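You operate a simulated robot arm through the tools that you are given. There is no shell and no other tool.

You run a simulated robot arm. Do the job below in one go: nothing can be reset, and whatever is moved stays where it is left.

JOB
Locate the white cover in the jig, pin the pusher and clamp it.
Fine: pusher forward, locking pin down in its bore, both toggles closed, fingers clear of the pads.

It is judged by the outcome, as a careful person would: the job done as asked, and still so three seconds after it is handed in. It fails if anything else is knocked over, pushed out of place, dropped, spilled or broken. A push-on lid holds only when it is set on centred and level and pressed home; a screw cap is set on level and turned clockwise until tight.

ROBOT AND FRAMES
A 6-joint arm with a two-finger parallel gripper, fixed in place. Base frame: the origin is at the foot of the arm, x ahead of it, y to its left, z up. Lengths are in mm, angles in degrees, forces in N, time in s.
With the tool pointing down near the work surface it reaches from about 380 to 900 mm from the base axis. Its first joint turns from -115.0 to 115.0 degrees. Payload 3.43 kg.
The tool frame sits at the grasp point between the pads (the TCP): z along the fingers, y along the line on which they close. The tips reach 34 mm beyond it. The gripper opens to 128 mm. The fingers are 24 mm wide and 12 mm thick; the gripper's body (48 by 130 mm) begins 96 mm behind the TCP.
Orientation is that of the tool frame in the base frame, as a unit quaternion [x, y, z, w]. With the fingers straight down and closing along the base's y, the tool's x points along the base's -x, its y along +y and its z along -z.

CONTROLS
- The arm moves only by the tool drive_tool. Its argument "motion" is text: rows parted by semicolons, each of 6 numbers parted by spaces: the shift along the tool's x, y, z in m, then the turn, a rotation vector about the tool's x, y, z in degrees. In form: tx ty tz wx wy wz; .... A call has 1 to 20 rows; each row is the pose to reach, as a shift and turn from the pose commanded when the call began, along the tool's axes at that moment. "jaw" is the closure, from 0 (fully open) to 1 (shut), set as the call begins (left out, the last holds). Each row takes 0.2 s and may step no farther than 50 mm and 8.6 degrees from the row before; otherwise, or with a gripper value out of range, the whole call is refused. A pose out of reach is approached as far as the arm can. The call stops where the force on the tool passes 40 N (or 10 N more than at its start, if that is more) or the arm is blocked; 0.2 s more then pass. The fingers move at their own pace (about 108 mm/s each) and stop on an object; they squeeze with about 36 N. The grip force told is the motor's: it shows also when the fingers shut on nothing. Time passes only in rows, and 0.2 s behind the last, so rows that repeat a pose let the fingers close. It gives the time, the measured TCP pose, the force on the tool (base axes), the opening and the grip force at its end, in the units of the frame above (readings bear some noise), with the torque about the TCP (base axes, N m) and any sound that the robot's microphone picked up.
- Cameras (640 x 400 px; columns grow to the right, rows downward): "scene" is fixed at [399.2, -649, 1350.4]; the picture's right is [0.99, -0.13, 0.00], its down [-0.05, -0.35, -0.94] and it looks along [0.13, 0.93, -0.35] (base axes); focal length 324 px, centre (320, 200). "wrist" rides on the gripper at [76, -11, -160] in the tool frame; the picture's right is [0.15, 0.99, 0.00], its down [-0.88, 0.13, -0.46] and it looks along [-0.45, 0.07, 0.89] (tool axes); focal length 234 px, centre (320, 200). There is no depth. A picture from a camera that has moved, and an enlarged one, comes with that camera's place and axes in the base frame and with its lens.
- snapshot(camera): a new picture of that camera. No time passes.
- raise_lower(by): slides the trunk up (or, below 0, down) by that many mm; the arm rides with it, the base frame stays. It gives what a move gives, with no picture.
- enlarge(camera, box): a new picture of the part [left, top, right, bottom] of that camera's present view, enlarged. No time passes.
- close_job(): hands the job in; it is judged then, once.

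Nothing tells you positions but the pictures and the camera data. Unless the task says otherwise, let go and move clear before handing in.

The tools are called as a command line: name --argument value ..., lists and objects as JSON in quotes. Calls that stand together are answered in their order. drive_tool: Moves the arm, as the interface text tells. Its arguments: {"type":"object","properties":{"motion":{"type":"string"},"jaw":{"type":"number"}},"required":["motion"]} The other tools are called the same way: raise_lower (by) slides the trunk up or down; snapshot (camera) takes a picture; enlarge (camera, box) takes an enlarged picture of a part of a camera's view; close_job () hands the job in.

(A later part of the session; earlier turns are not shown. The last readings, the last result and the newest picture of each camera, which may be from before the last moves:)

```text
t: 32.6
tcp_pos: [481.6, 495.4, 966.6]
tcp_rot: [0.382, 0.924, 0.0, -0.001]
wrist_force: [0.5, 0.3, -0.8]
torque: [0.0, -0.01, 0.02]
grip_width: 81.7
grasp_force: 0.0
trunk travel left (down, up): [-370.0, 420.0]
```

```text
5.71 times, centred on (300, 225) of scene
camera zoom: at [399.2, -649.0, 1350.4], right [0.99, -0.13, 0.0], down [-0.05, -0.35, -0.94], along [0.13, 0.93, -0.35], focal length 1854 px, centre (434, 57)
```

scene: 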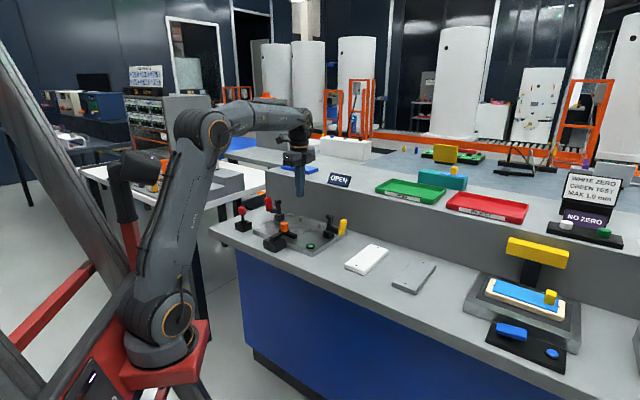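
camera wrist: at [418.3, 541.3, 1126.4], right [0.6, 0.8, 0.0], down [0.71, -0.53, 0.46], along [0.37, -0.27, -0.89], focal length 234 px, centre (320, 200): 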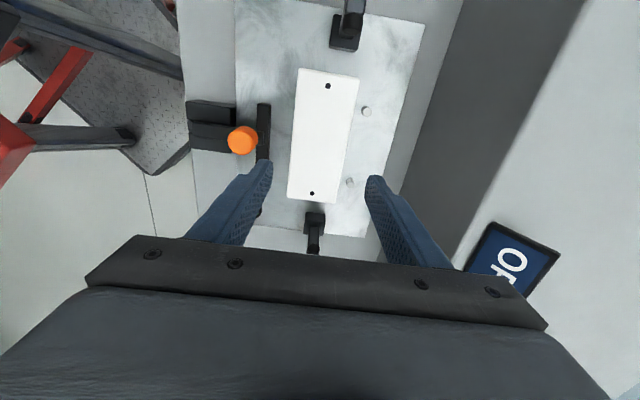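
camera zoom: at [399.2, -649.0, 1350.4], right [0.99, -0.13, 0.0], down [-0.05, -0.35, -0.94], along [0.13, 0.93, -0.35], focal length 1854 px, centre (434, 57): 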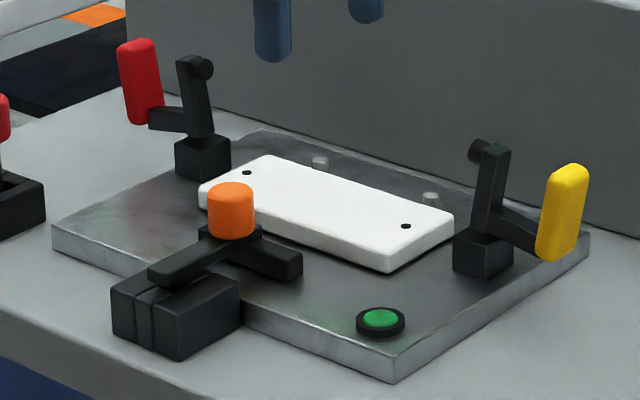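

The cover is seated centrally (centre u≈-9.8, v≈689), about 6 mm short of the pins. Next I'll move over the orange pusher knob (v≈598, top z≈859) with the jaws partly open.

drive_tool --motion "0 -0.045 0 0 0 0; 0 -0.0923 0 0 0 0; 0 -0.0923 0.04 0 0 0; 0 -0.0923 0.062 0 0 0; 0 -0.0923 0.062 0 0 0" --jaw 0.5

snapshot --camera "wrist"

enlarge --camera "scene" --box '[250, 190, 350, 260]'

```text
t: 33.8
tcp_pos: [412.5, 429.9, 904.0]
tcp_rot: [0.382, 0.924, 0.0, 0.0]
wrist_force: [-0.1, -0.2, 0.5]
torque: [-0.03, 0.01, 0.01]
grip_width: 64.0
grasp_force: 0.1
trunk travel left (down, up): [-370.0, 420.0]
```

```text
taken
camera wrist: at [351.4, 474.6, 1064.5], right [0.6, 0.8, 0.0], down [0.71, -0.53, 0.46], along [0.37, -0.27, -0.89], focal length 234 px, centre (320, 200)
```

wrist: 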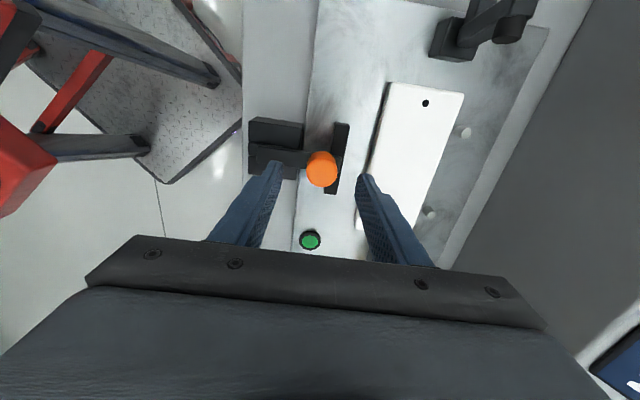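

```text
5.71 times, centred on (300, 225) of scene
camera zoom: at [399.2, -649.0, 1350.4], right [0.99, -0.13, 0.0], down [-0.05, -0.35, -0.94], along [0.13, 0.93, -0.35], focal length 1854 px, centre (434, 57)
```

zoom: 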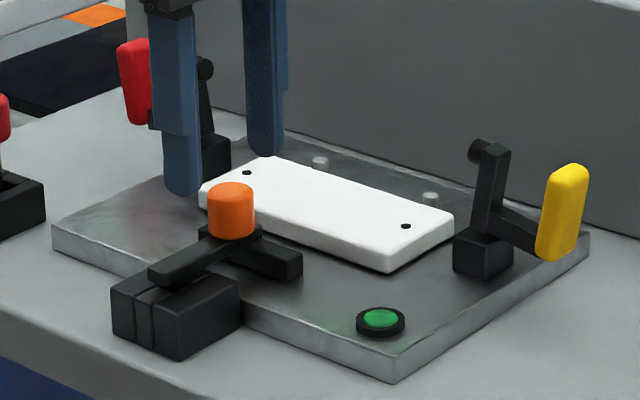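

The knob lies between the jaws. Descending to straddle it and closing gently.

drive_tool --motion "0 0 0.015 0 0 0; 0 0 0.025 0 0 0; 0 0 0.032 0 0 0; 0 0 0.032 0 0 0" --jaw 0.5

drive_tool --motion "0 0 0 0 0 0; 0 0 0 0 0 0; 0 0 0 0 0 0; 0 0 0 0 0 0" --jaw 1

enlarge --camera "scene" --box '[250, 190, 350, 260]'

```text
t: 34.8
tcp_pos: [414.4, 428.3, 872.9]
tcp_rot: [0.383, 0.924, 0.0, 0.0]
wrist_force: [0.1, 0.3, -0.2]
torque: [0.03, 0.01, -0.02]
grip_width: 63.8
grasp_force: 0.1
trunk travel left (down, up): [-370.0, 420.0]
```

```text
t: 35.8
tcp_pos: [416.0, 430.2, 874.2]
tcp_rot: [0.383, 0.924, 0.001, -0.001]
wrist_force: [14.4, 14.7, -2.0]
torque: [0.56, -0.49, 0.02]
grip_width: 28.7
grasp_force: 45.2
trunk travel left (down, up): [-370.0, 420.0]
```

```text
5.71 times, centred on (300, 225) of scene
camera zoom: at [399.2, -649.0, 1350.4], right [0.99, -0.13, 0.0], down [-0.05, -0.35, -0.94], along [0.13, 0.93, -0.35], focal length 1854 px, centre (434, 57)
```

zoom: 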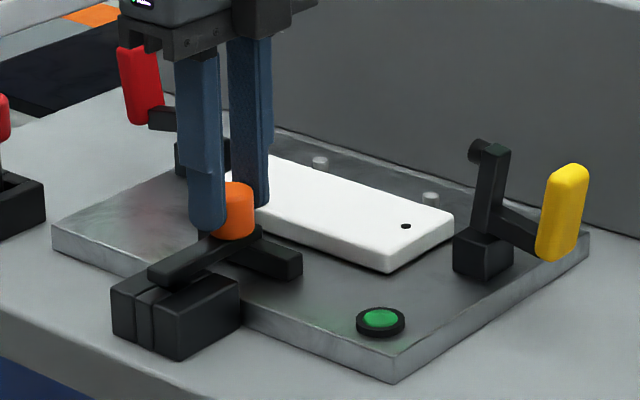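

Gripped on the knob (28.7 mm), with the pusher offering some resistance. Driving it forward along +v in small steps.

drive_tool --motion "0 0.004 0 0 0 0; 0 0.008 0 0 0 0; 0 0.012 0 0 0 0; 0 0.016 0 0 0 0; 0 0.02 0 0 0 0; 0 0.024 0 0 0 0; 0 0.028 0 0 0 0; 0 0.032 0 0 0 0; 0 0.032 0 0 0 0" --jaw 1

enlarge --camera "scene" --box '[250, 190, 350, 260]'

snapshot --camera "wrist"

```text
t: 37.8
tcp_pos: [437.1, 452.0, 872.5]
tcp_rot: [0.382, 0.924, 0.001, 0.0]
wrist_force: [-1.8, -0.6, 19.6]
torque: [-0.05, 0.12, -0.04]
grip_width: 29.3
grasp_force: 45.5
trunk travel left (down, up): [-370.0, 420.0]
```

```text
5.71 times, centred on (300, 225) of scene
camera zoom: at [399.2, -649.0, 1350.4], right [0.99, -0.13, 0.0], down [-0.05, -0.35, -0.94], along [0.13, 0.93, -0.35], focal length 1854 px, centre (434, 57)
```

zoom: 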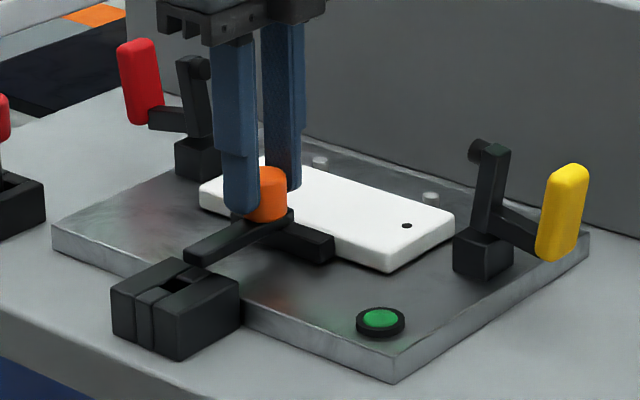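

```text
taken
camera wrist: at [375.0, 497.6, 1033.3], right [0.6, 0.8, 0.0], down [0.71, -0.53, 0.46], along [0.37, -0.27, -0.89], focal length 234 px, centre (320, 200)
```

wrist: 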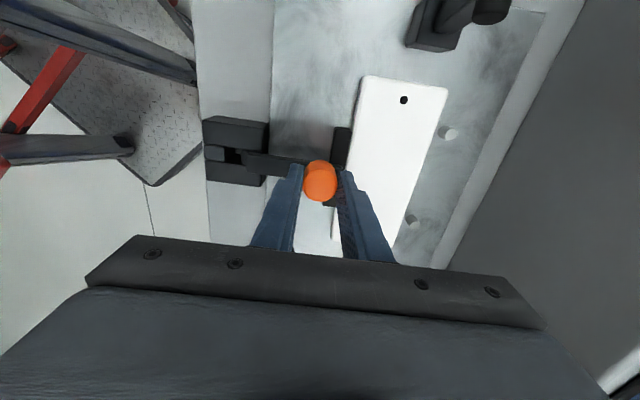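

The bore in the guide is now exposed behind the pusher's tail and the bar is nearly touching the cover. I'll push on in finer steps to seat the cover against the pins.

drive_tool --motion "0 0.002 -0.001 0 0 0; 0 0.004 -0.001 0 0 0; 0 0.006 -0.001 0 0 0; 0 0.008 -0.001 0 0 0; 0 0.01 -0.001 0 0 0; 0 0.01 -0.001 0 0 0" --jaw 1

snapshot --camera "wrist"

enlarge --camera "wrist" --box '[300, 60, 480, 260]'

```text
t: 39.2
tcp_pos: [443.9, 458.8, 872.2]
tcp_rot: [0.382, 0.924, -0.001, -0.001]
wrist_force: [-5.9, 4.2, -4.2]
torque: [0.15, 0.22, -0.03]
grip_width: 28.6
grasp_force: 44.7
trunk travel left (down, up): [-370.0, 420.0]
```

```text
taken
camera wrist: at [381.5, 504.2, 1033.2], right [0.6, 0.8, 0.0], down [0.72, -0.53, 0.46], along [0.37, -0.27, -0.89], focal length 234 px, centre (320, 200)
```

wrist: 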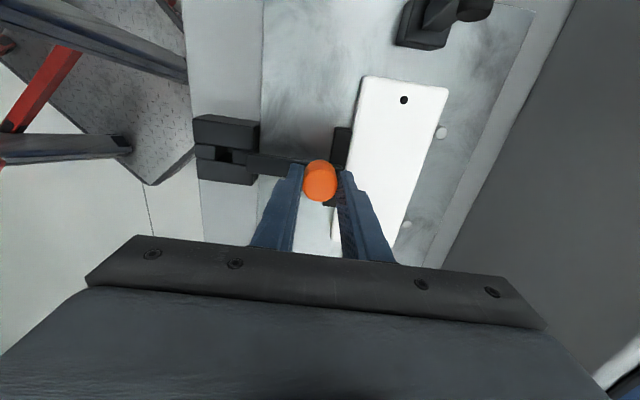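

```text
2.00 times, centred on (390, 160) of wrist
camera zoom: at [381.5, 504.2, 1033.2], right [0.6, 0.8, 0.0], down [0.72, -0.53, 0.46], along [0.37, -0.27, -0.89], focal length 468 px, centre (180, 280)
```

zoom: 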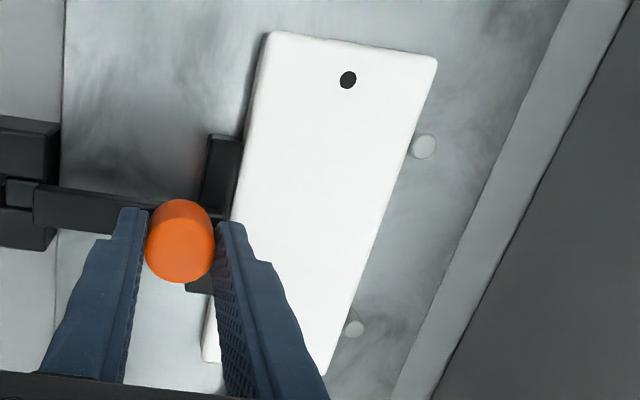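

The cover is moving with the bar and is nearly at the pins. Continuing gently until the force rises.

drive_tool --motion "0 0.0015 0 0 0 0; 0 0.003 0 0 0 0; 0 0.0045 0 0 0 0; 0 0.006 0 0 0 0; 0 0.0075 0 0 0 0; 0 0.009 0 0 0 0; 0 0.009 0 0 0 0" --jaw 1

enlarge --camera "wrist" --box '[300, 60, 480, 260]'

enlarge --camera "scene" --box '[250, 190, 350, 260]'

```text
t: 40.1
tcp_pos: [444.7, 457.8, 873.4]
tcp_rot: [0.382, 0.924, -0.005, -0.002]
wrist_force: [-11.3, -4.7, 8.7]
torque: [-0.51, 0.17, -0.08]
grip_width: 29.0
grasp_force: 45.5
trunk travel left (down, up): [-370.0, 420.0]
stopped in row 4: the force on the tool passed its limit at 43 N (the readings are from after the stop); the commanded pose is now the measured one
```

```text
2.00 times, centred on (390, 160) of wrist
camera zoom: at [383.6, 506.4, 1033.3], right [0.6, 0.8, -0.01], down [0.72, -0.53, 0.45], along [0.36, -0.28, -0.89], focal length 468 px, centre (180, 280)
```

zoom: 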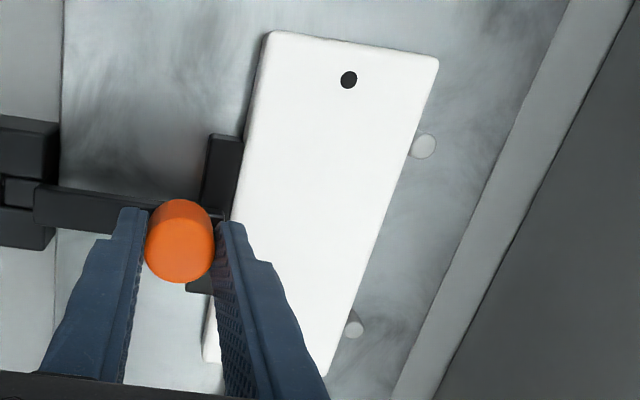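

```text
5.71 times, centred on (300, 225) of scene
camera zoom: at [399.2, -649.0, 1350.4], right [0.99, -0.13, 0.0], down [-0.05, -0.35, -0.94], along [0.13, 0.93, -0.35], focal length 1854 px, centre (434, 57)
```

zoom: 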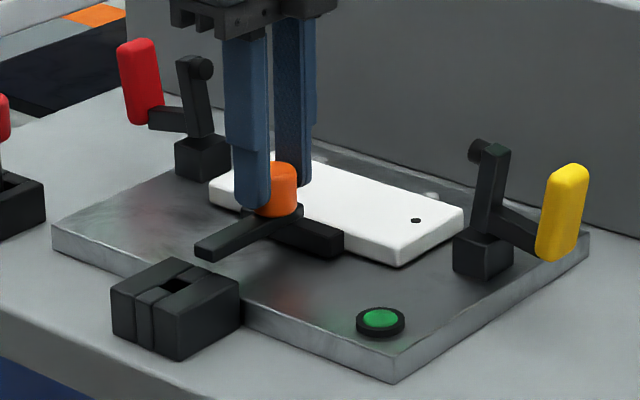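

The force limit tripped with the cover against both pins, so the pusher is fully forward. Releasing the knob and rising straight up to check that it stays.

drive_tool --motion "0 0 0 0 0 0; 0 0 0 0 0 0; 0 0 0 0 0 0" --jaw 0.55

drive_tool --motion "0 0 -0.01 0 0 0; 0 0 -0.03 0 0 0; 0 0 -0.06 0 0 0; 0 0 -0.09 0 0 0; 0 0 -0.09 0 0 0" --jaw 0.55

snapshot --camera "wrist"

enlarge --camera "scene" --box '[220, 190, 350, 260]'

enlarge --camera "wrist" --box '[200, 90, 360, 190]'

```text
t: 40.9
tcp_pos: [446.6, 460.2, 871.3]
tcp_rot: [0.383, 0.924, -0.005, -0.002]
wrist_force: [0.3, 0.8, 0.3]
torque: [0.01, -0.02, 0.02]
grip_width: 57.1
grasp_force: 0.0
trunk travel left (down, up): [-370.0, 420.0]
```

```text
t: 42.1
tcp_pos: [445.4, 462.6, 963.1]
tcp_rot: [0.383, 0.924, -0.004, -0.002]
wrist_force: [1.8, -0.1, 0.4]
torque: [0.04, 0.02, -0.04]
grip_width: 57.8
grasp_force: 0.2
trunk travel left (down, up): [-370.0, 420.0]
```

```text
taken
camera wrist: at [383.8, 508.4, 1123.0], right [0.6, 0.8, -0.01], down [0.72, -0.53, 0.46], along [0.36, -0.28, -0.89], focal length 234 px, centre (320, 200)
```

wrist: 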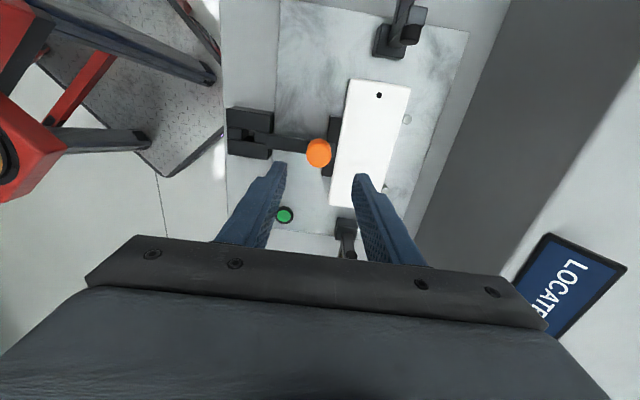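

```text
4.92 times, centred on (285, 225) of scene
camera zoom: at [399.2, -649.0, 1350.4], right [0.99, -0.13, 0.0], down [-0.05, -0.35, -0.94], along [0.13, 0.93, -0.35], focal length 1597 px, centre (492, 77)
```

zoom: 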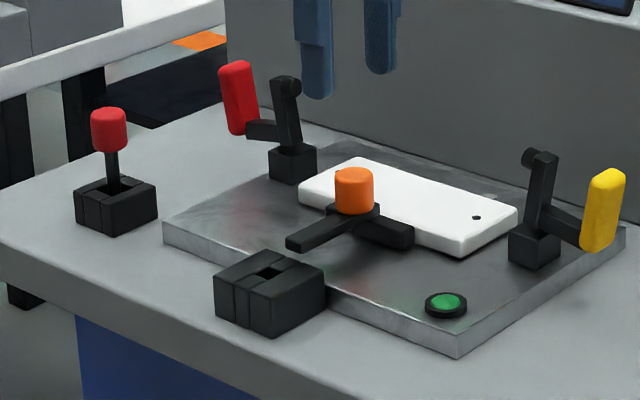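

```text
4.00 times, centred on (280, 140) of wrist
camera zoom: at [383.8, 508.4, 1123.0], right [0.6, 0.8, -0.01], down [0.72, -0.53, 0.46], along [0.36, -0.28, -0.89], focal length 937 px, centre (480, 440)
```

zoom: 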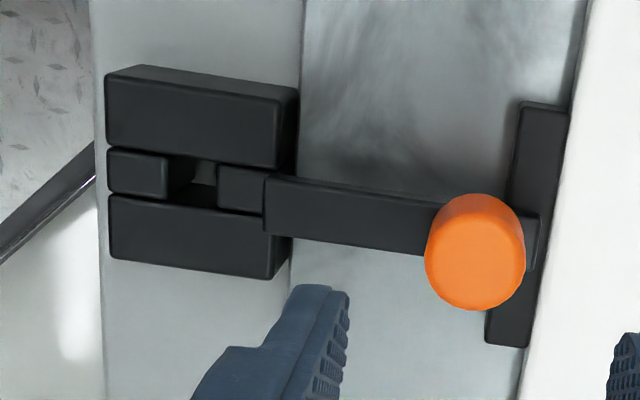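

The shelf sign now reads "LOCATED" and the pusher stayed forward, with the square bore clearly visible in the guide at about u=-9, v=546. Next I'll level the small tool tilt and fly over the red-knob pin.

drive_tool --motion "0.02 -0.0067 0 -0.3 0 0; 0.0608 -0.02 0 -0.5 0 0; 0.1014 -0.0335 0 -0.5 0 0; 0.142 -0.047 0 -0.5 0 0; 0.18 -0.0595 0 -0.5 0 0; 0.2028 -0.067 0 -0.5 0 0; 0.2028 -0.067 0 -0.5 0 0" --jaw 0.5

snapshot --camera "wrist"

enlarge --camera "wrist" --box '[260, 100, 380, 200]'

enlarge --camera "scene" --box '[220, 160, 300, 240]'

```text
t: 43.7
tcp_pos: [257.6, 557.3, 964.0]
tcp_rot: [0.383, 0.924, -0.001, 0.001]
wrist_force: [-0.2, -0.3, 0.6]
torque: [-0.02, -0.04, -0.02]
grip_width: 64.0
grasp_force: 0.1
trunk travel left (down, up): [-370.0, 420.0]
```

```text
taken
camera wrist: at [194.9, 603.1, 1124.2], right [0.6, 0.8, 0.0], down [0.71, -0.53, 0.46], along [0.37, -0.27, -0.89], focal length 234 px, centre (320, 200)
```

wrist: 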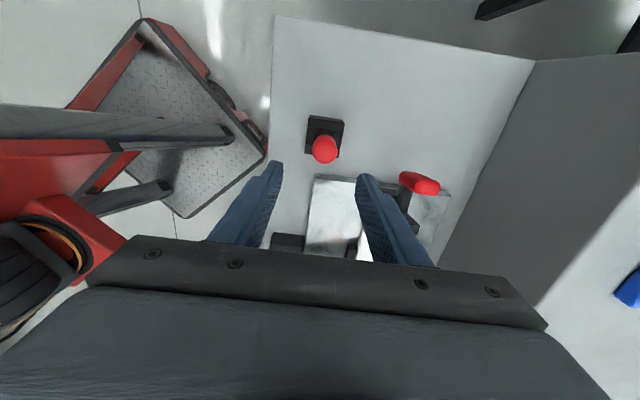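

```text
4.00 times, centred on (320, 150) of wrist
camera zoom: at [194.9, 603.1, 1124.2], right [0.6, 0.8, 0.0], down [0.71, -0.53, 0.46], along [0.37, -0.27, -0.89], focal length 937 px, centre (320, 400)
```

zoom: 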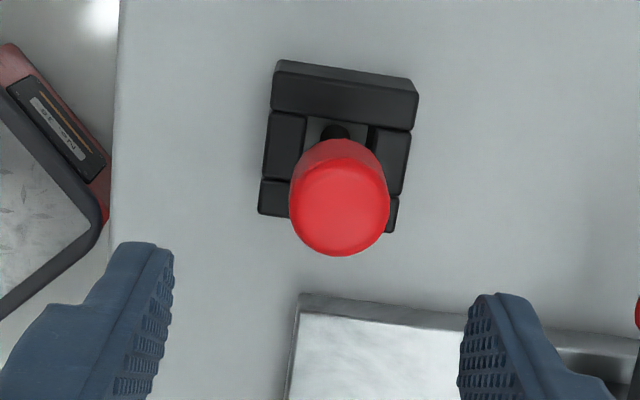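

```text
5.00 times, centred on (260, 200) of scene
camera zoom: at [399.2, -649.0, 1350.4], right [0.99, -0.13, 0.0], down [-0.05, -0.35, -0.94], along [0.13, 0.93, -0.35], focal length 1622 px, centre (620, 200)
```

zoom: 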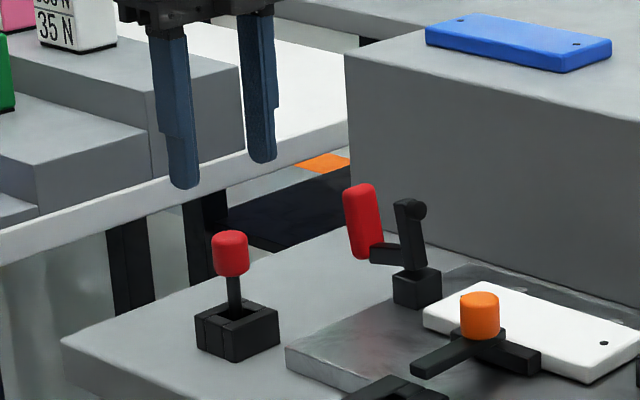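

The pin's knob centre is about u=-221, v=580, top z≈876. I'll correct by ~10 mm and descend around the knob.

drive_tool --motion "0.010 0.0038 0 0 0 0; 0.010 0.0038 0.03 0 0 0; 0.010 0.0038 0.05 0 0 0; 0.010 0.0038 0.05 0 0 0" --jaw 0.5

enlarge --camera "wrist" --box '[240, 120, 400, 220]'

enlarge --camera "scene" --box '[220, 190, 270, 240]'

```text
t: 44.7
tcp_pos: [252.2, 565.8, 912.0]
tcp_rot: [0.382, 0.924, -0.001, 0.0]
wrist_force: [0.1, 0.3, 0.2]
torque: [0.04, 0.0, -0.04]
grip_width: 64.2
grasp_force: 0.0
trunk travel left (down, up): [-370.0, 420.0]
```

```text
4.00 times, centred on (320, 170) of wrist
camera zoom: at [189.6, 612.1, 1072.3], right [0.6, 0.8, 0.0], down [0.71, -0.53, 0.46], along [0.37, -0.27, -0.89], focal length 937 px, centre (320, 320)
```

zoom: 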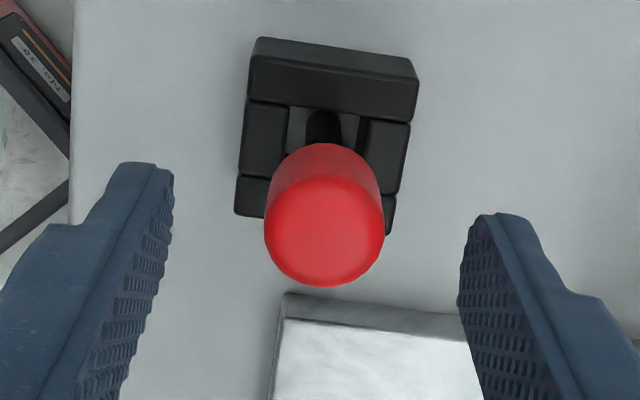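

```text
8.00 times, centred on (245, 215) of scene
camera zoom: at [399.2, -649.0, 1350.4], right [0.99, -0.13, 0.0], down [-0.05, -0.35, -0.94], along [0.13, 0.93, -0.35], focal length 2595 px, centre (920, 80)
```

zoom: 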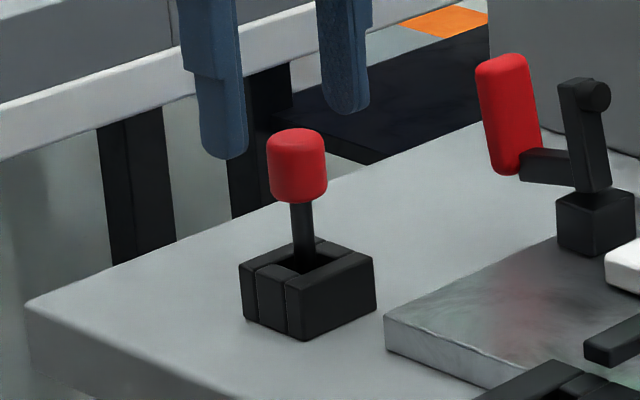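

The knob is centred between the jaws. Going down to full knob height and gripping.

drive_tool --motion "0 0.0005 0.012 0 0 0; 0 0.0005 0.022 0 0 0; 0 0.0005 0.024 0 0 0; 0 0.0005 0.024 0 0 0" --jaw 0.5

drive_tool --motion "0 0 0 0 0 0; 0 0 0 0 0 0; 0 0 0 0 0 0; 0 0 0 0 0 0" --jaw 1

enlarge --camera "scene" --box '[220, 190, 270, 240]'

```text
t: 45.7
tcp_pos: [251.0, 567.1, 888.6]
tcp_rot: [0.383, 0.924, -0.001, -0.001]
wrist_force: [0.3, 0.4, -0.2]
torque: [-0.03, 0.0, 0.0]
grip_width: 64.0
grasp_force: 0.2
trunk travel left (down, up): [-370.0, 420.0]
```

```text
t: 46.7
tcp_pos: [252.1, 567.5, 888.8]
tcp_rot: [0.383, 0.924, -0.001, 0.0]
wrist_force: [0.3, -0.3, -0.6]
torque: [-0.03, 0.04, 0.01]
grip_width: 25.7
grasp_force: 36.2
trunk travel left (down, up): [-370.0, 420.0]
```

```text
8.00 times, centred on (245, 215) of scene
camera zoom: at [399.2, -649.0, 1350.4], right [0.99, -0.13, 0.0], down [-0.05, -0.35, -0.94], along [0.13, 0.93, -0.35], focal length 2595 px, centre (920, 80)
```

zoom: 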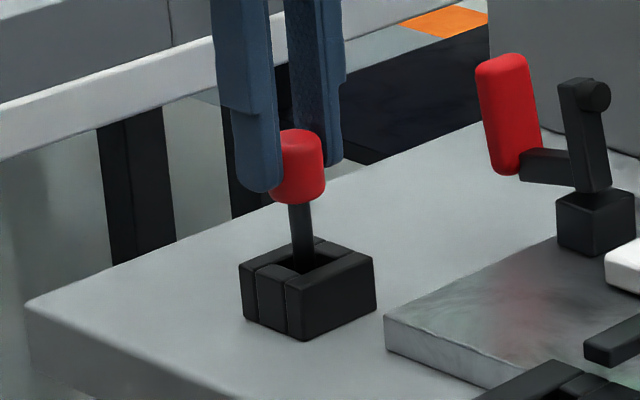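

The knob is gripped (25.7 mm). Lifting the pin slowly straight up out of the holder.

drive_tool --motion "0 0 -0.005 0 0 0; 0 0 -0.012 0 0 0; 0 0 -0.022 0 0 0; 0 0 -0.035 0 0 0; 0 0 -0.05 0 0 0; 0 0 -0.065 0 0 0; 0 0 -0.08 0 0 0; 0 0 -0.08 0 0 0" --jaw 1

enlarge --camera "scene" --box '[210, 160, 290, 240]'

snapshot --camera "wrist"

```text
t: 48.5
tcp_pos: [251.5, 567.3, 969.9]
tcp_rot: [0.383, 0.924, -0.001, 0.0]
wrist_force: [-1.0, -0.5, 0.2]
torque: [0.02, -0.05, 0.02]
grip_width: 25.8
grasp_force: 36.1
trunk travel left (down, up): [-370.0, 420.0]
```

```text
5.00 times, centred on (250, 200) of scene
camera zoom: at [399.2, -649.0, 1350.4], right [0.99, -0.13, 0.0], down [-0.05, -0.35, -0.94], along [0.13, 0.93, -0.35], focal length 1622 px, centre (670, 200)
```

zoom: 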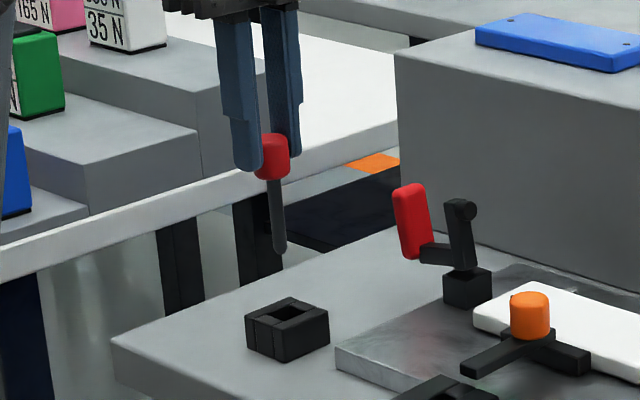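

```text
taken
camera wrist: at [189.7, 612.8, 1129.8], right [0.6, 0.8, 0.0], down [0.71, -0.53, 0.46], along [0.37, -0.27, -0.89], focal length 234 px, centre (320, 200)
```

wrist: 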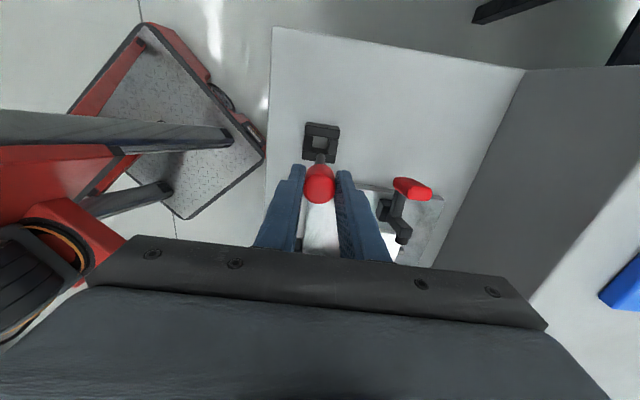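

The pin is out of its holder, hanging from the jaws. I'll check its uprightness and where its tip sits relative to the TCP.

enlarge --camera "wrist" --box '[280, 110, 376, 210]'

enlarge --camera "scene" --box '[230, 175, 266, 220]'

```text
4.00 times, centred on (328, 160) of wrist
camera zoom: at [189.7, 612.8, 1129.8], right [0.6, 0.8, 0.0], down [0.71, -0.53, 0.46], along [0.37, -0.27, -0.89], focal length 937 px, centre (288, 360)
```

zoom: 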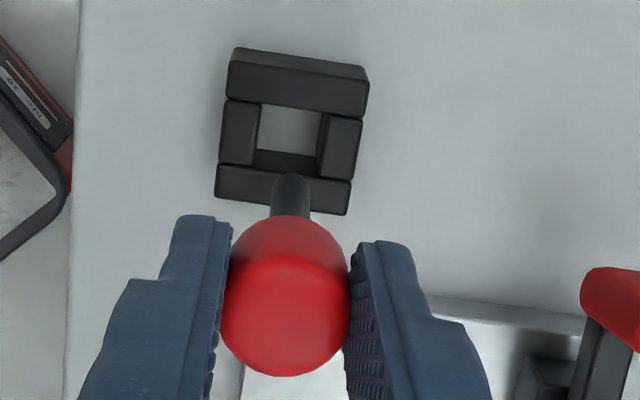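

```text
8.89 times, centred on (248, 198) of scene
camera zoom: at [399.2, -649.0, 1350.4], right [0.99, -0.13, 0.0], down [-0.05, -0.35, -0.94], along [0.13, 0.93, -0.35], focal length 2883 px, centre (960, 222)
```

zoom: 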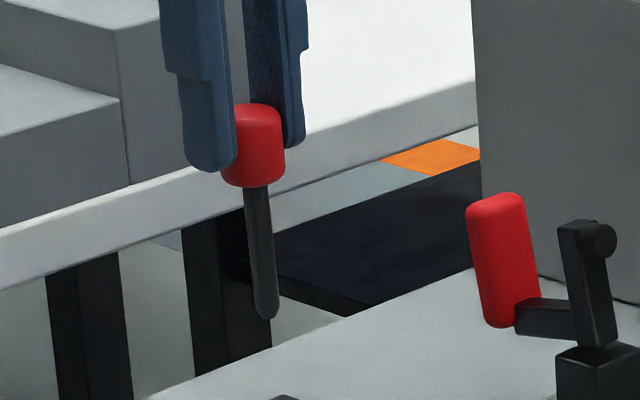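

The pin hangs upright, with its tip aligned to the TCP within 1 mm and reaching about 98 mm below it. I'll carry it past the guide's bore to a viewing spot so the bore isn't hidden by the pin.

drive_tool --motion "-0.02 -0.0025 0 0 0 0; -0.055 -0.007 0 0 0 0; -0.095 -0.012 0 0 0 0; -0.135 -0.017 0 0 0 0; -0.175 -0.022 0 0 0 0; -0.215 -0.027 0 0 0 0; -0.25 -0.031 0 0 0 0; -0.263 -0.033 0 0 0 0; -0.263 -0.033 0 0 0 0; -0.263 -0.033 0 0 0 0" --jaw 1

snapshot --camera "wrist"

enlarge --camera "wrist" --box '[270, 80, 390, 180]'

enlarge --camera "scene" --box '[250, 180, 340, 260]'

```text
t: 50.7
tcp_pos: [415.4, 358.1, 970.0]
tcp_rot: [0.382, 0.924, -0.001, -0.001]
wrist_force: [-0.1, -0.9, -0.5]
torque: [0.01, 0.0, -0.03]
grip_width: 26.2
grasp_force: 36.1
trunk travel left (down, up): [-370.0, 420.0]
```

```text
taken
camera wrist: at [352.8, 403.6, 1130.0], right [0.6, 0.8, 0.0], down [0.71, -0.53, 0.46], along [0.37, -0.27, -0.89], focal length 234 px, centre (320, 200)
```

wrist: 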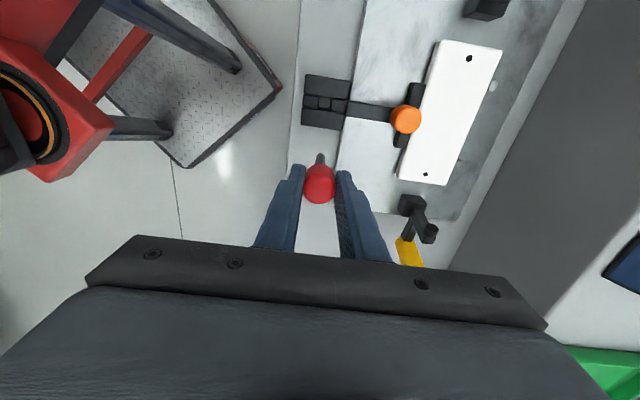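

```text
4.00 times, centred on (330, 130) of wrist
camera zoom: at [352.8, 403.6, 1130.0], right [0.6, 0.8, 0.0], down [0.71, -0.53, 0.46], along [0.37, -0.27, -0.89], focal length 937 px, centre (280, 480)
```

zoom: 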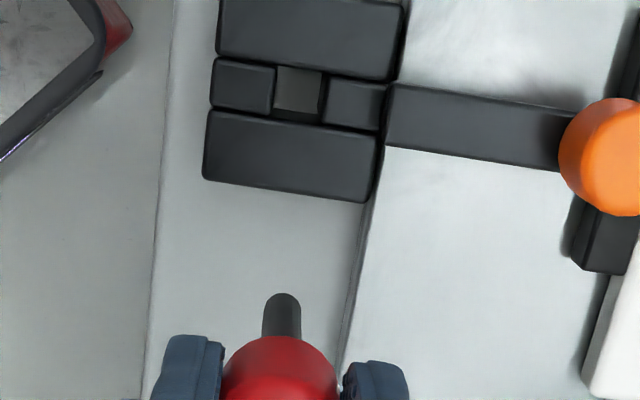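

```text
5.00 times, centred on (295, 220) of scene
camera zoom: at [399.2, -649.0, 1350.4], right [0.99, -0.13, 0.0], down [-0.05, -0.35, -0.94], along [0.13, 0.93, -0.35], focal length 1622 px, centre (445, 100)
```

zoom: 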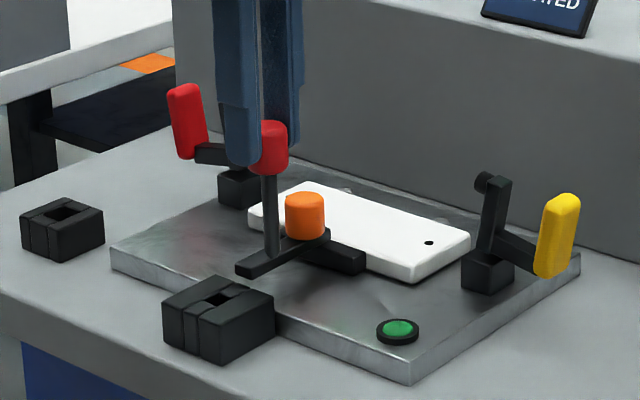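

The bore centre measures u≈-10.4, v≈544.9, about 16 mm square against a ~11 mm stem. I'll shift the pin over it and descend to just above the guide's top.

drive_tool --motion "0.02 -0.001 0 0 0 0; 0.0405 -0.002 0 0 0 0; 0.0505 -0.0021 0 0 0 0; 0.0505 -0.0021 0.02 0 0 0; 0.0505 -0.0021 0.038 0 0 0; 0.0505 -0.0021 0.048 0 0 0; 0.0505 -0.0021 0.048 0 0 0; 0.0505 -0.0021 0.048 0 0 0" --jaw 1

enlarge --camera "wrist" --box '[270, 100, 390, 200]'

enlarge --camera "scene" --box '[256, 206, 306, 256]'

```text
t: 52.5
tcp_pos: [378.0, 392.0, 919.7]
tcp_rot: [0.382, 0.924, -0.002, -0.001]
wrist_force: [-0.2, -0.2, -0.3]
torque: [0.0, -0.02, 0.0]
grip_width: 25.8
grasp_force: 36.1
trunk travel left (down, up): [-370.0, 420.0]
```

```text
4.00 times, centred on (330, 150) of wrist
camera zoom: at [315.1, 437.8, 1080.6], right [0.6, 0.8, 0.0], down [0.71, -0.53, 0.46], along [0.37, -0.27, -0.89], focal length 937 px, centre (280, 400)
```

zoom: 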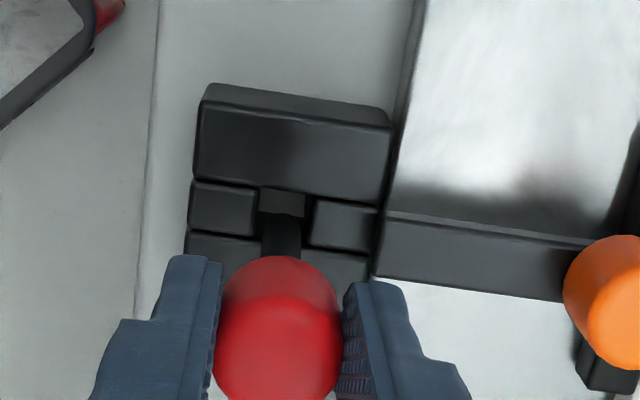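

```text
8.00 times, centred on (281, 231) of scene
camera zoom: at [399.2, -649.0, 1350.4], right [0.99, -0.13, 0.0], down [-0.05, -0.35, -0.94], along [0.13, 0.93, -0.35], focal length 2595 px, centre (632, -48)
```

zoom: 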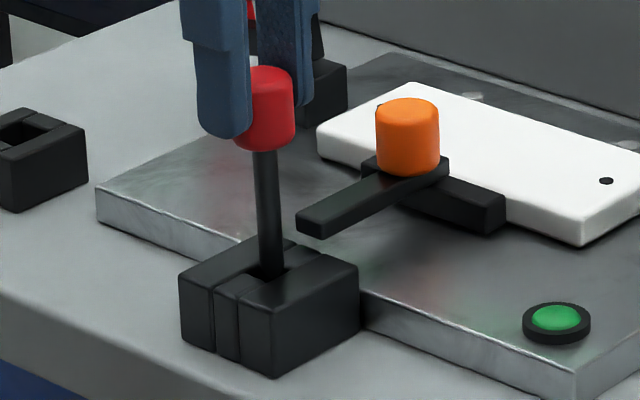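

The pin tip is centred over the bore. Descending in small steps, watching the force.

drive_tool --motion "0 0 0.004 0 0 0; 0 0 0.008 0 0 0; 0 0 0.012 0 0 0; 0 0 0.016 0 0 0; 0 0 0.016 0 0 0" --jaw 1

enlarge --camera "scene" --box '[256, 206, 306, 256]'

enlarge --camera "wrist" --box '[270, 100, 390, 200]'

```text
t: 53.7
tcp_pos: [376.6, 391.3, 904.7]
tcp_rot: [0.383, 0.924, -0.001, 0.0]
wrist_force: [-3.0, 4.6, 0.9]
torque: [0.38, 0.36, -0.02]
grip_width: 25.8
grasp_force: 36.0
trunk travel left (down, up): [-370.0, 420.0]
```

```text
8.00 times, centred on (281, 231) of scene
camera zoom: at [399.2, -649.0, 1350.4], right [0.99, -0.13, 0.0], down [-0.05, -0.35, -0.94], along [0.13, 0.93, -0.35], focal length 2595 px, centre (632, -48)
```

zoom: 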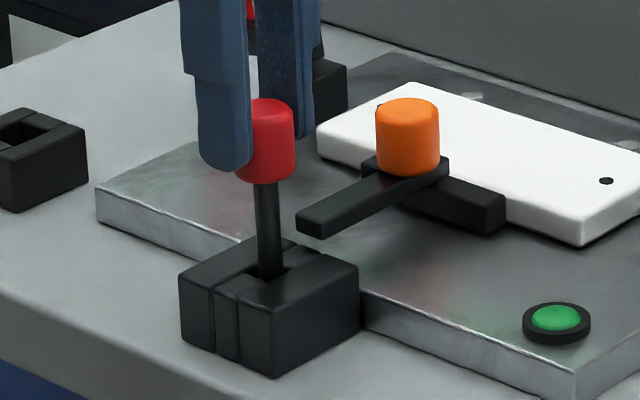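

```text
4.00 times, centred on (330, 150) of wrist
camera zoom: at [314.7, 437.9, 1065.1], right [0.6, 0.8, 0.0], down [0.71, -0.53, 0.46], along [0.37, -0.27, -0.89], focal length 937 px, centre (280, 400)
```

zoom: 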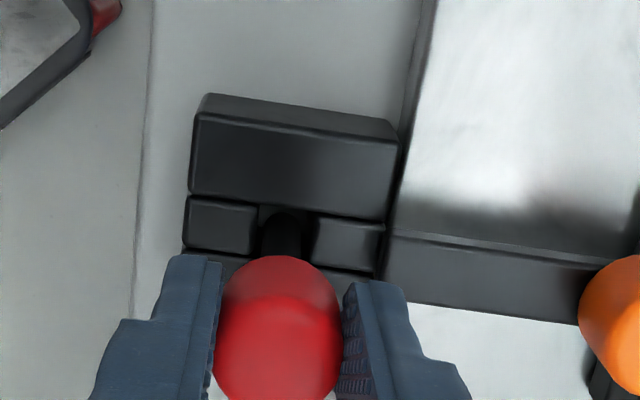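

The stem is entering the bore, with a slight side force from the +u wall. I'll shift 1.5 mm to -u and continue down.

drive_tool --motion "0.0015 0 0 0 0 0; 0.0015 0 0.003 0 0 0; 0.0015 0 0.006 0 0 0; 0.0015 0 0.009 0 0 0; 0.0015 0 0.012 0 0 0; 0.0015 0 0.014 0 0 0; 0.0015 0 0.014 0 0 0" --jaw 1

enlarge --camera "scene" --box '[256, 206, 306, 256]'

```text
t: 55.3
tcp_pos: [374.9, 392.4, 891.2]
tcp_rot: [0.383, 0.924, -0.001, 0.0]
wrist_force: [0.1, -0.4, -0.9]
torque: [0.0, -0.03, -0.03]
grip_width: 26.1
grasp_force: 35.8
trunk travel left (down, up): [-370.0, 420.0]
```

```text
8.00 times, centred on (281, 231) of scene
camera zoom: at [399.2, -649.0, 1350.4], right [0.99, -0.13, 0.0], down [-0.05, -0.35, -0.94], along [0.13, 0.93, -0.35], focal length 2595 px, centre (632, -48)
```

zoom: 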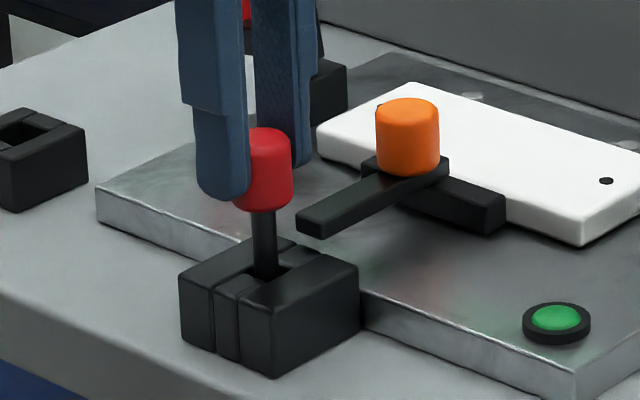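

No side force now. Continuing down until the pin bottoms.

drive_tool --motion "0 0 0.0015 0 0 0; 0 0 0.003 0 0 0; 0 0 0.0045 0 0 0; 0 0 0.006 0 0 0; 0 0 0.0075 0 0 0; 0 0 0.0075 0 0 0" --jaw 1

enlarge --camera "scene" --box '[256, 206, 306, 256]'

```text
t: 56.7
tcp_pos: [374.8, 392.3, 884.8]
tcp_rot: [0.383, 0.924, 0.001, 0.0]
wrist_force: [-0.4, -0.2, 34.7]
torque: [-0.02, -0.05, -0.01]
grip_width: 26.4
grasp_force: 36.0
trunk travel left (down, up): [-370.0, 420.0]
```

```text
8.00 times, centred on (281, 231) of scene
camera zoom: at [399.2, -649.0, 1350.4], right [0.99, -0.13, 0.0], down [-0.05, -0.35, -0.94], along [0.13, 0.93, -0.35], focal length 2595 px, centre (632, -48)
```

zoom: 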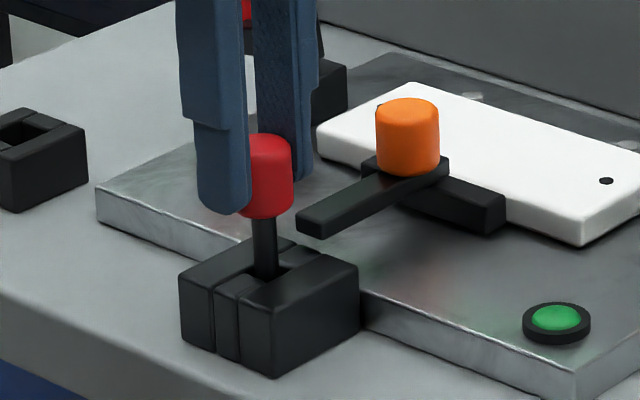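

The pin has bottomed in the bore (35 N). Relaxing, opening the jaws and rising clear.

drive_tool --motion "0 0 -0.002 0 0 0; 0 0 -0.0025 0 0 0; 0 0 -0.0025 0 0 0" --jaw 1

drive_tool --motion "0 0 0 0 0 0; 0 0 0 0 0 0; 0 0 -0.01 0 0 0; 0 0 -0.03 0 0 0; 0 0 -0.06 0 0 0; 0 0 -0.1 0 0 0; 0 0 -0.1 0 0 0" --jaw 0.55

snapshot --camera "scene"

enlarge --camera "scene" --box '[240, 190, 360, 260]'

enlarge --camera "scene" --box '[320, 160, 380, 200]'

snapshot --camera "wrist"

```text
t: 57.5
tcp_pos: [375.6, 392.8, 885.6]
tcp_rot: [0.382, 0.924, -0.002, 0.0]
wrist_force: [-1.0, 1.6, 3.5]
torque: [0.07, 0.09, 0.03]
grip_width: 26.2
grasp_force: 36.2
trunk travel left (down, up): [-370.0, 420.0]
```

```text
t: 59.1
tcp_pos: [375.9, 390.2, 986.2]
tcp_rot: [0.382, 0.924, -0.001, -0.001]
wrist_force: [-1.1, -0.1, -0.6]
torque: [0.0, -0.01, -0.06]
grip_width: 57.7
grasp_force: 0.1
trunk travel left (down, up): [-370.0, 420.0]
```

```text
taken
```

scene: 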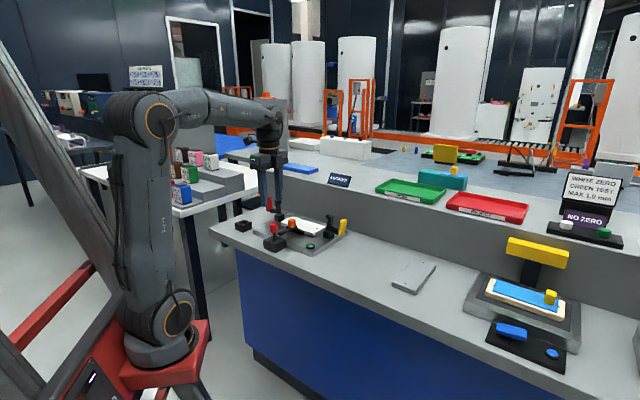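

```text
5.33 times, centred on (300, 225) of scene
camera zoom: at [399.2, -649.0, 1350.4], right [0.99, -0.13, 0.0], down [-0.05, -0.35, -0.94], along [0.13, 0.93, -0.35], focal length 1730 px, centre (427, 67)
```

zoom: 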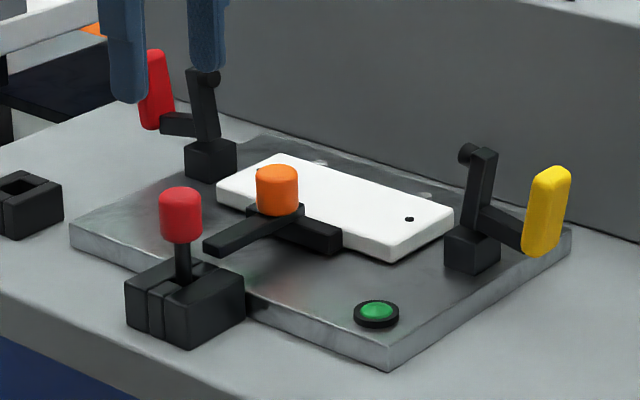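

```text
10.00 times, centred on (350, 180) of scene
camera zoom: at [399.2, -649.0, 1350.4], right [0.99, -0.13, 0.0], down [-0.05, -0.35, -0.94], along [0.13, 0.93, -0.35], focal length 3244 px, centre (20, 400)
```

zoom: 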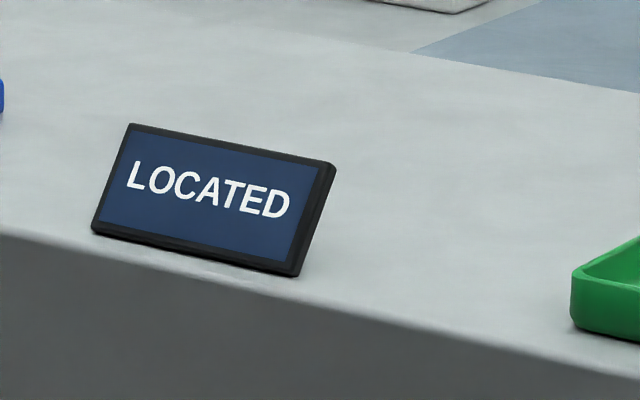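

```text
taken
camera wrist: at [314.3, 436.9, 1146.2], right [0.6, 0.8, 0.0], down [0.71, -0.53, 0.46], along [0.37, -0.27, -0.89], focal length 234 px, centre (320, 200)
```

wrist: 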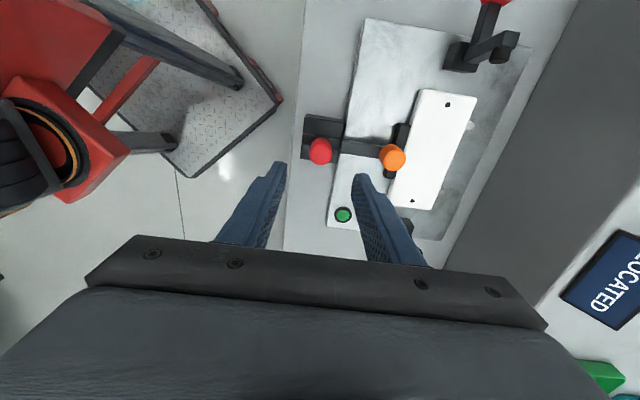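

The pin stands in the bore with the pusher still forward. Now the toggles: each is an L-lever pivoting near the block top, so I'll push the red handle from outside, inward and over. Moving closed fingers high to the outside of the red handle first.

drive_tool --motion "0.0365 0.026 0 0 0 0; 0.073 0.052 0 0 0 0; 0.1095 0.078 0 0 0 0; 0.146 0.104 0 0 0 0; 0.1825 0.13 0 0 0 0; 0.219 0.156 0 0 0 0; 0.219 0.156 0 0 0 0" --jaw 1

snapshot --camera "wrist"

enlarge --camera "scene" --box '[230, 150, 310, 230]'

```text
t: 60.7
tcp_pos: [330.9, 661.3, 986.3]
tcp_rot: [0.384, 0.923, -0.001, 0.0]
wrist_force: [-0.1, 1.2, 0.4]
torque: [-0.02, 0.04, 0.01]
grip_width: 0.1
grasp_force: 32.8
trunk travel left (down, up): [-370.0, 420.0]
```

```text
taken
camera wrist: at [270.3, 706.3, 1146.2], right [0.6, 0.8, 0.0], down [0.71, -0.53, 0.46], along [0.37, -0.27, -0.89], focal length 234 px, centre (320, 200)
```

wrist: 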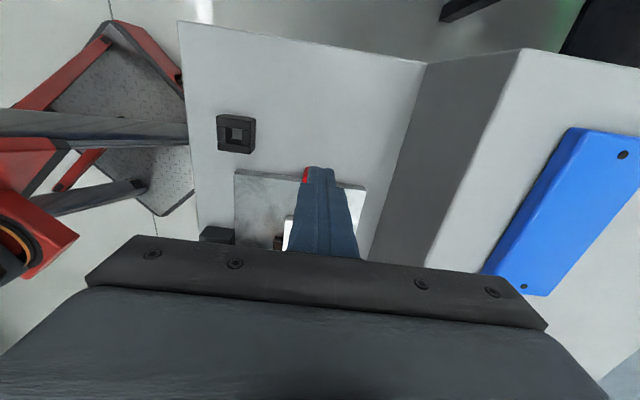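

```text
5.00 times, centred on (270, 190) of scene
camera zoom: at [399.2, -649.0, 1350.4], right [0.99, -0.13, 0.0], down [-0.05, -0.35, -0.94], along [0.13, 0.93, -0.35], focal length 1622 px, centre (570, 250)
```

zoom: 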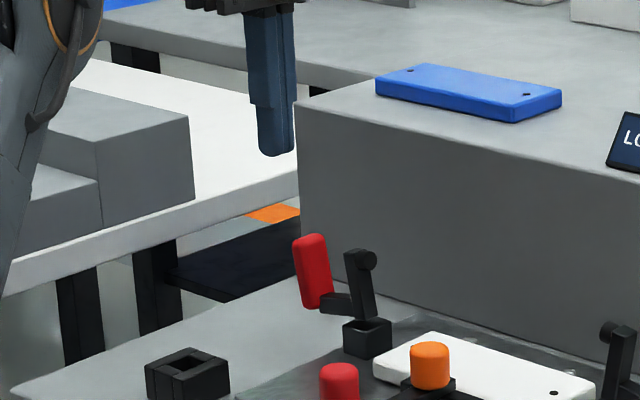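

The handle sits just inward of the fingers (outer face u≈-205). I'll descend outside it so the tips come level with the handle's upper half.

drive_tool --motion "0 -0.003 0.04 0 0 0; 0 -0.003 0.07 0 0 0; 0 -0.003 0.084 0 0 0; 0 -0.003 0.084 0 0 0" --jaw 1

snapshot --camera "wrist"

enlarge --camera "scene" --box '[240, 170, 310, 230]'

```text
t: 61.7
tcp_pos: [330.5, 656.6, 901.7]
tcp_rot: [0.383, 0.924, 0.0, 0.0]
wrist_force: [0.2, -0.2, 0.0]
torque: [0.0, -0.01, 0.01]
grip_width: 0.0
grasp_force: 33.4
trunk travel left (down, up): [-370.0, 420.0]
```

```text
taken
camera wrist: at [267.9, 702.3, 1061.7], right [0.6, 0.8, 0.0], down [0.71, -0.53, 0.46], along [0.37, -0.27, -0.89], focal length 234 px, centre (320, 200)
```

wrist: 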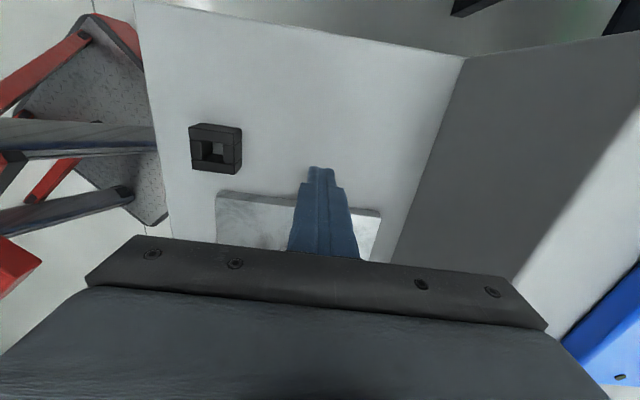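

```text
6.67 times, centred on (275, 200) of scene
camera zoom: at [399.2, -649.0, 1350.4], right [0.99, -0.13, 0.0], down [-0.05, -0.35, -0.94], along [0.13, 0.93, -0.35], focal length 2162 px, centre (620, 200)
```

zoom: 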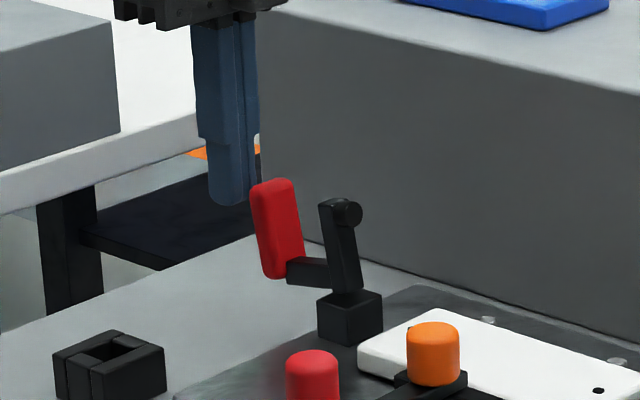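

The tips are level with the upper half of the handle, just outside it. I'll push along the first half of the closing arc.

drive_tool --motion "-0.010 0 -0.002 0 0 0; -0.0166 0 -0.0033 0 0 0; -0.020 0 -0.0085 0 0 0; -0.0237 0 -0.0139 0 0 0; -0.028 0 -0.0185 0 0 0; -0.0324 0 -0.0231 0 0 0; -0.0375 0 -0.027 0 0 0; -0.0427 0 -0.0306 0 0 0; -0.0484 0 -0.0335 0 0 0; -0.0541 0 -0.0362 0 0 0; -0.0541 0 -0.0362 0 0 0" --jaw 1

enlarge --camera "scene" --box '[240, 170, 310, 230]'

```text
t: 64.1
tcp_pos: [369.2, 616.8, 937.5]
tcp_rot: [0.383, 0.924, -0.002, 0.0]
wrist_force: [-1.2, 1.3, 4.0]
torque: [-0.03, 0.03, -0.02]
grip_width: 0.3
grasp_force: 33.4
trunk travel left (down, up): [-370.0, 420.0]
```

```text
6.67 times, centred on (275, 200) of scene
camera zoom: at [399.2, -649.0, 1350.4], right [0.99, -0.13, 0.0], down [-0.05, -0.35, -0.94], along [0.13, 0.93, -0.35], focal length 2162 px, centre (620, 200)
```

zoom: 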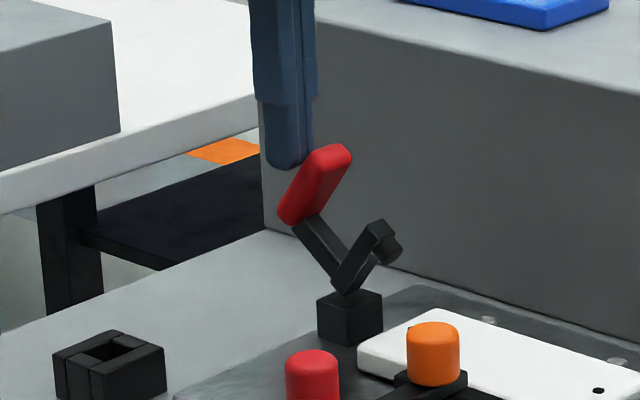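

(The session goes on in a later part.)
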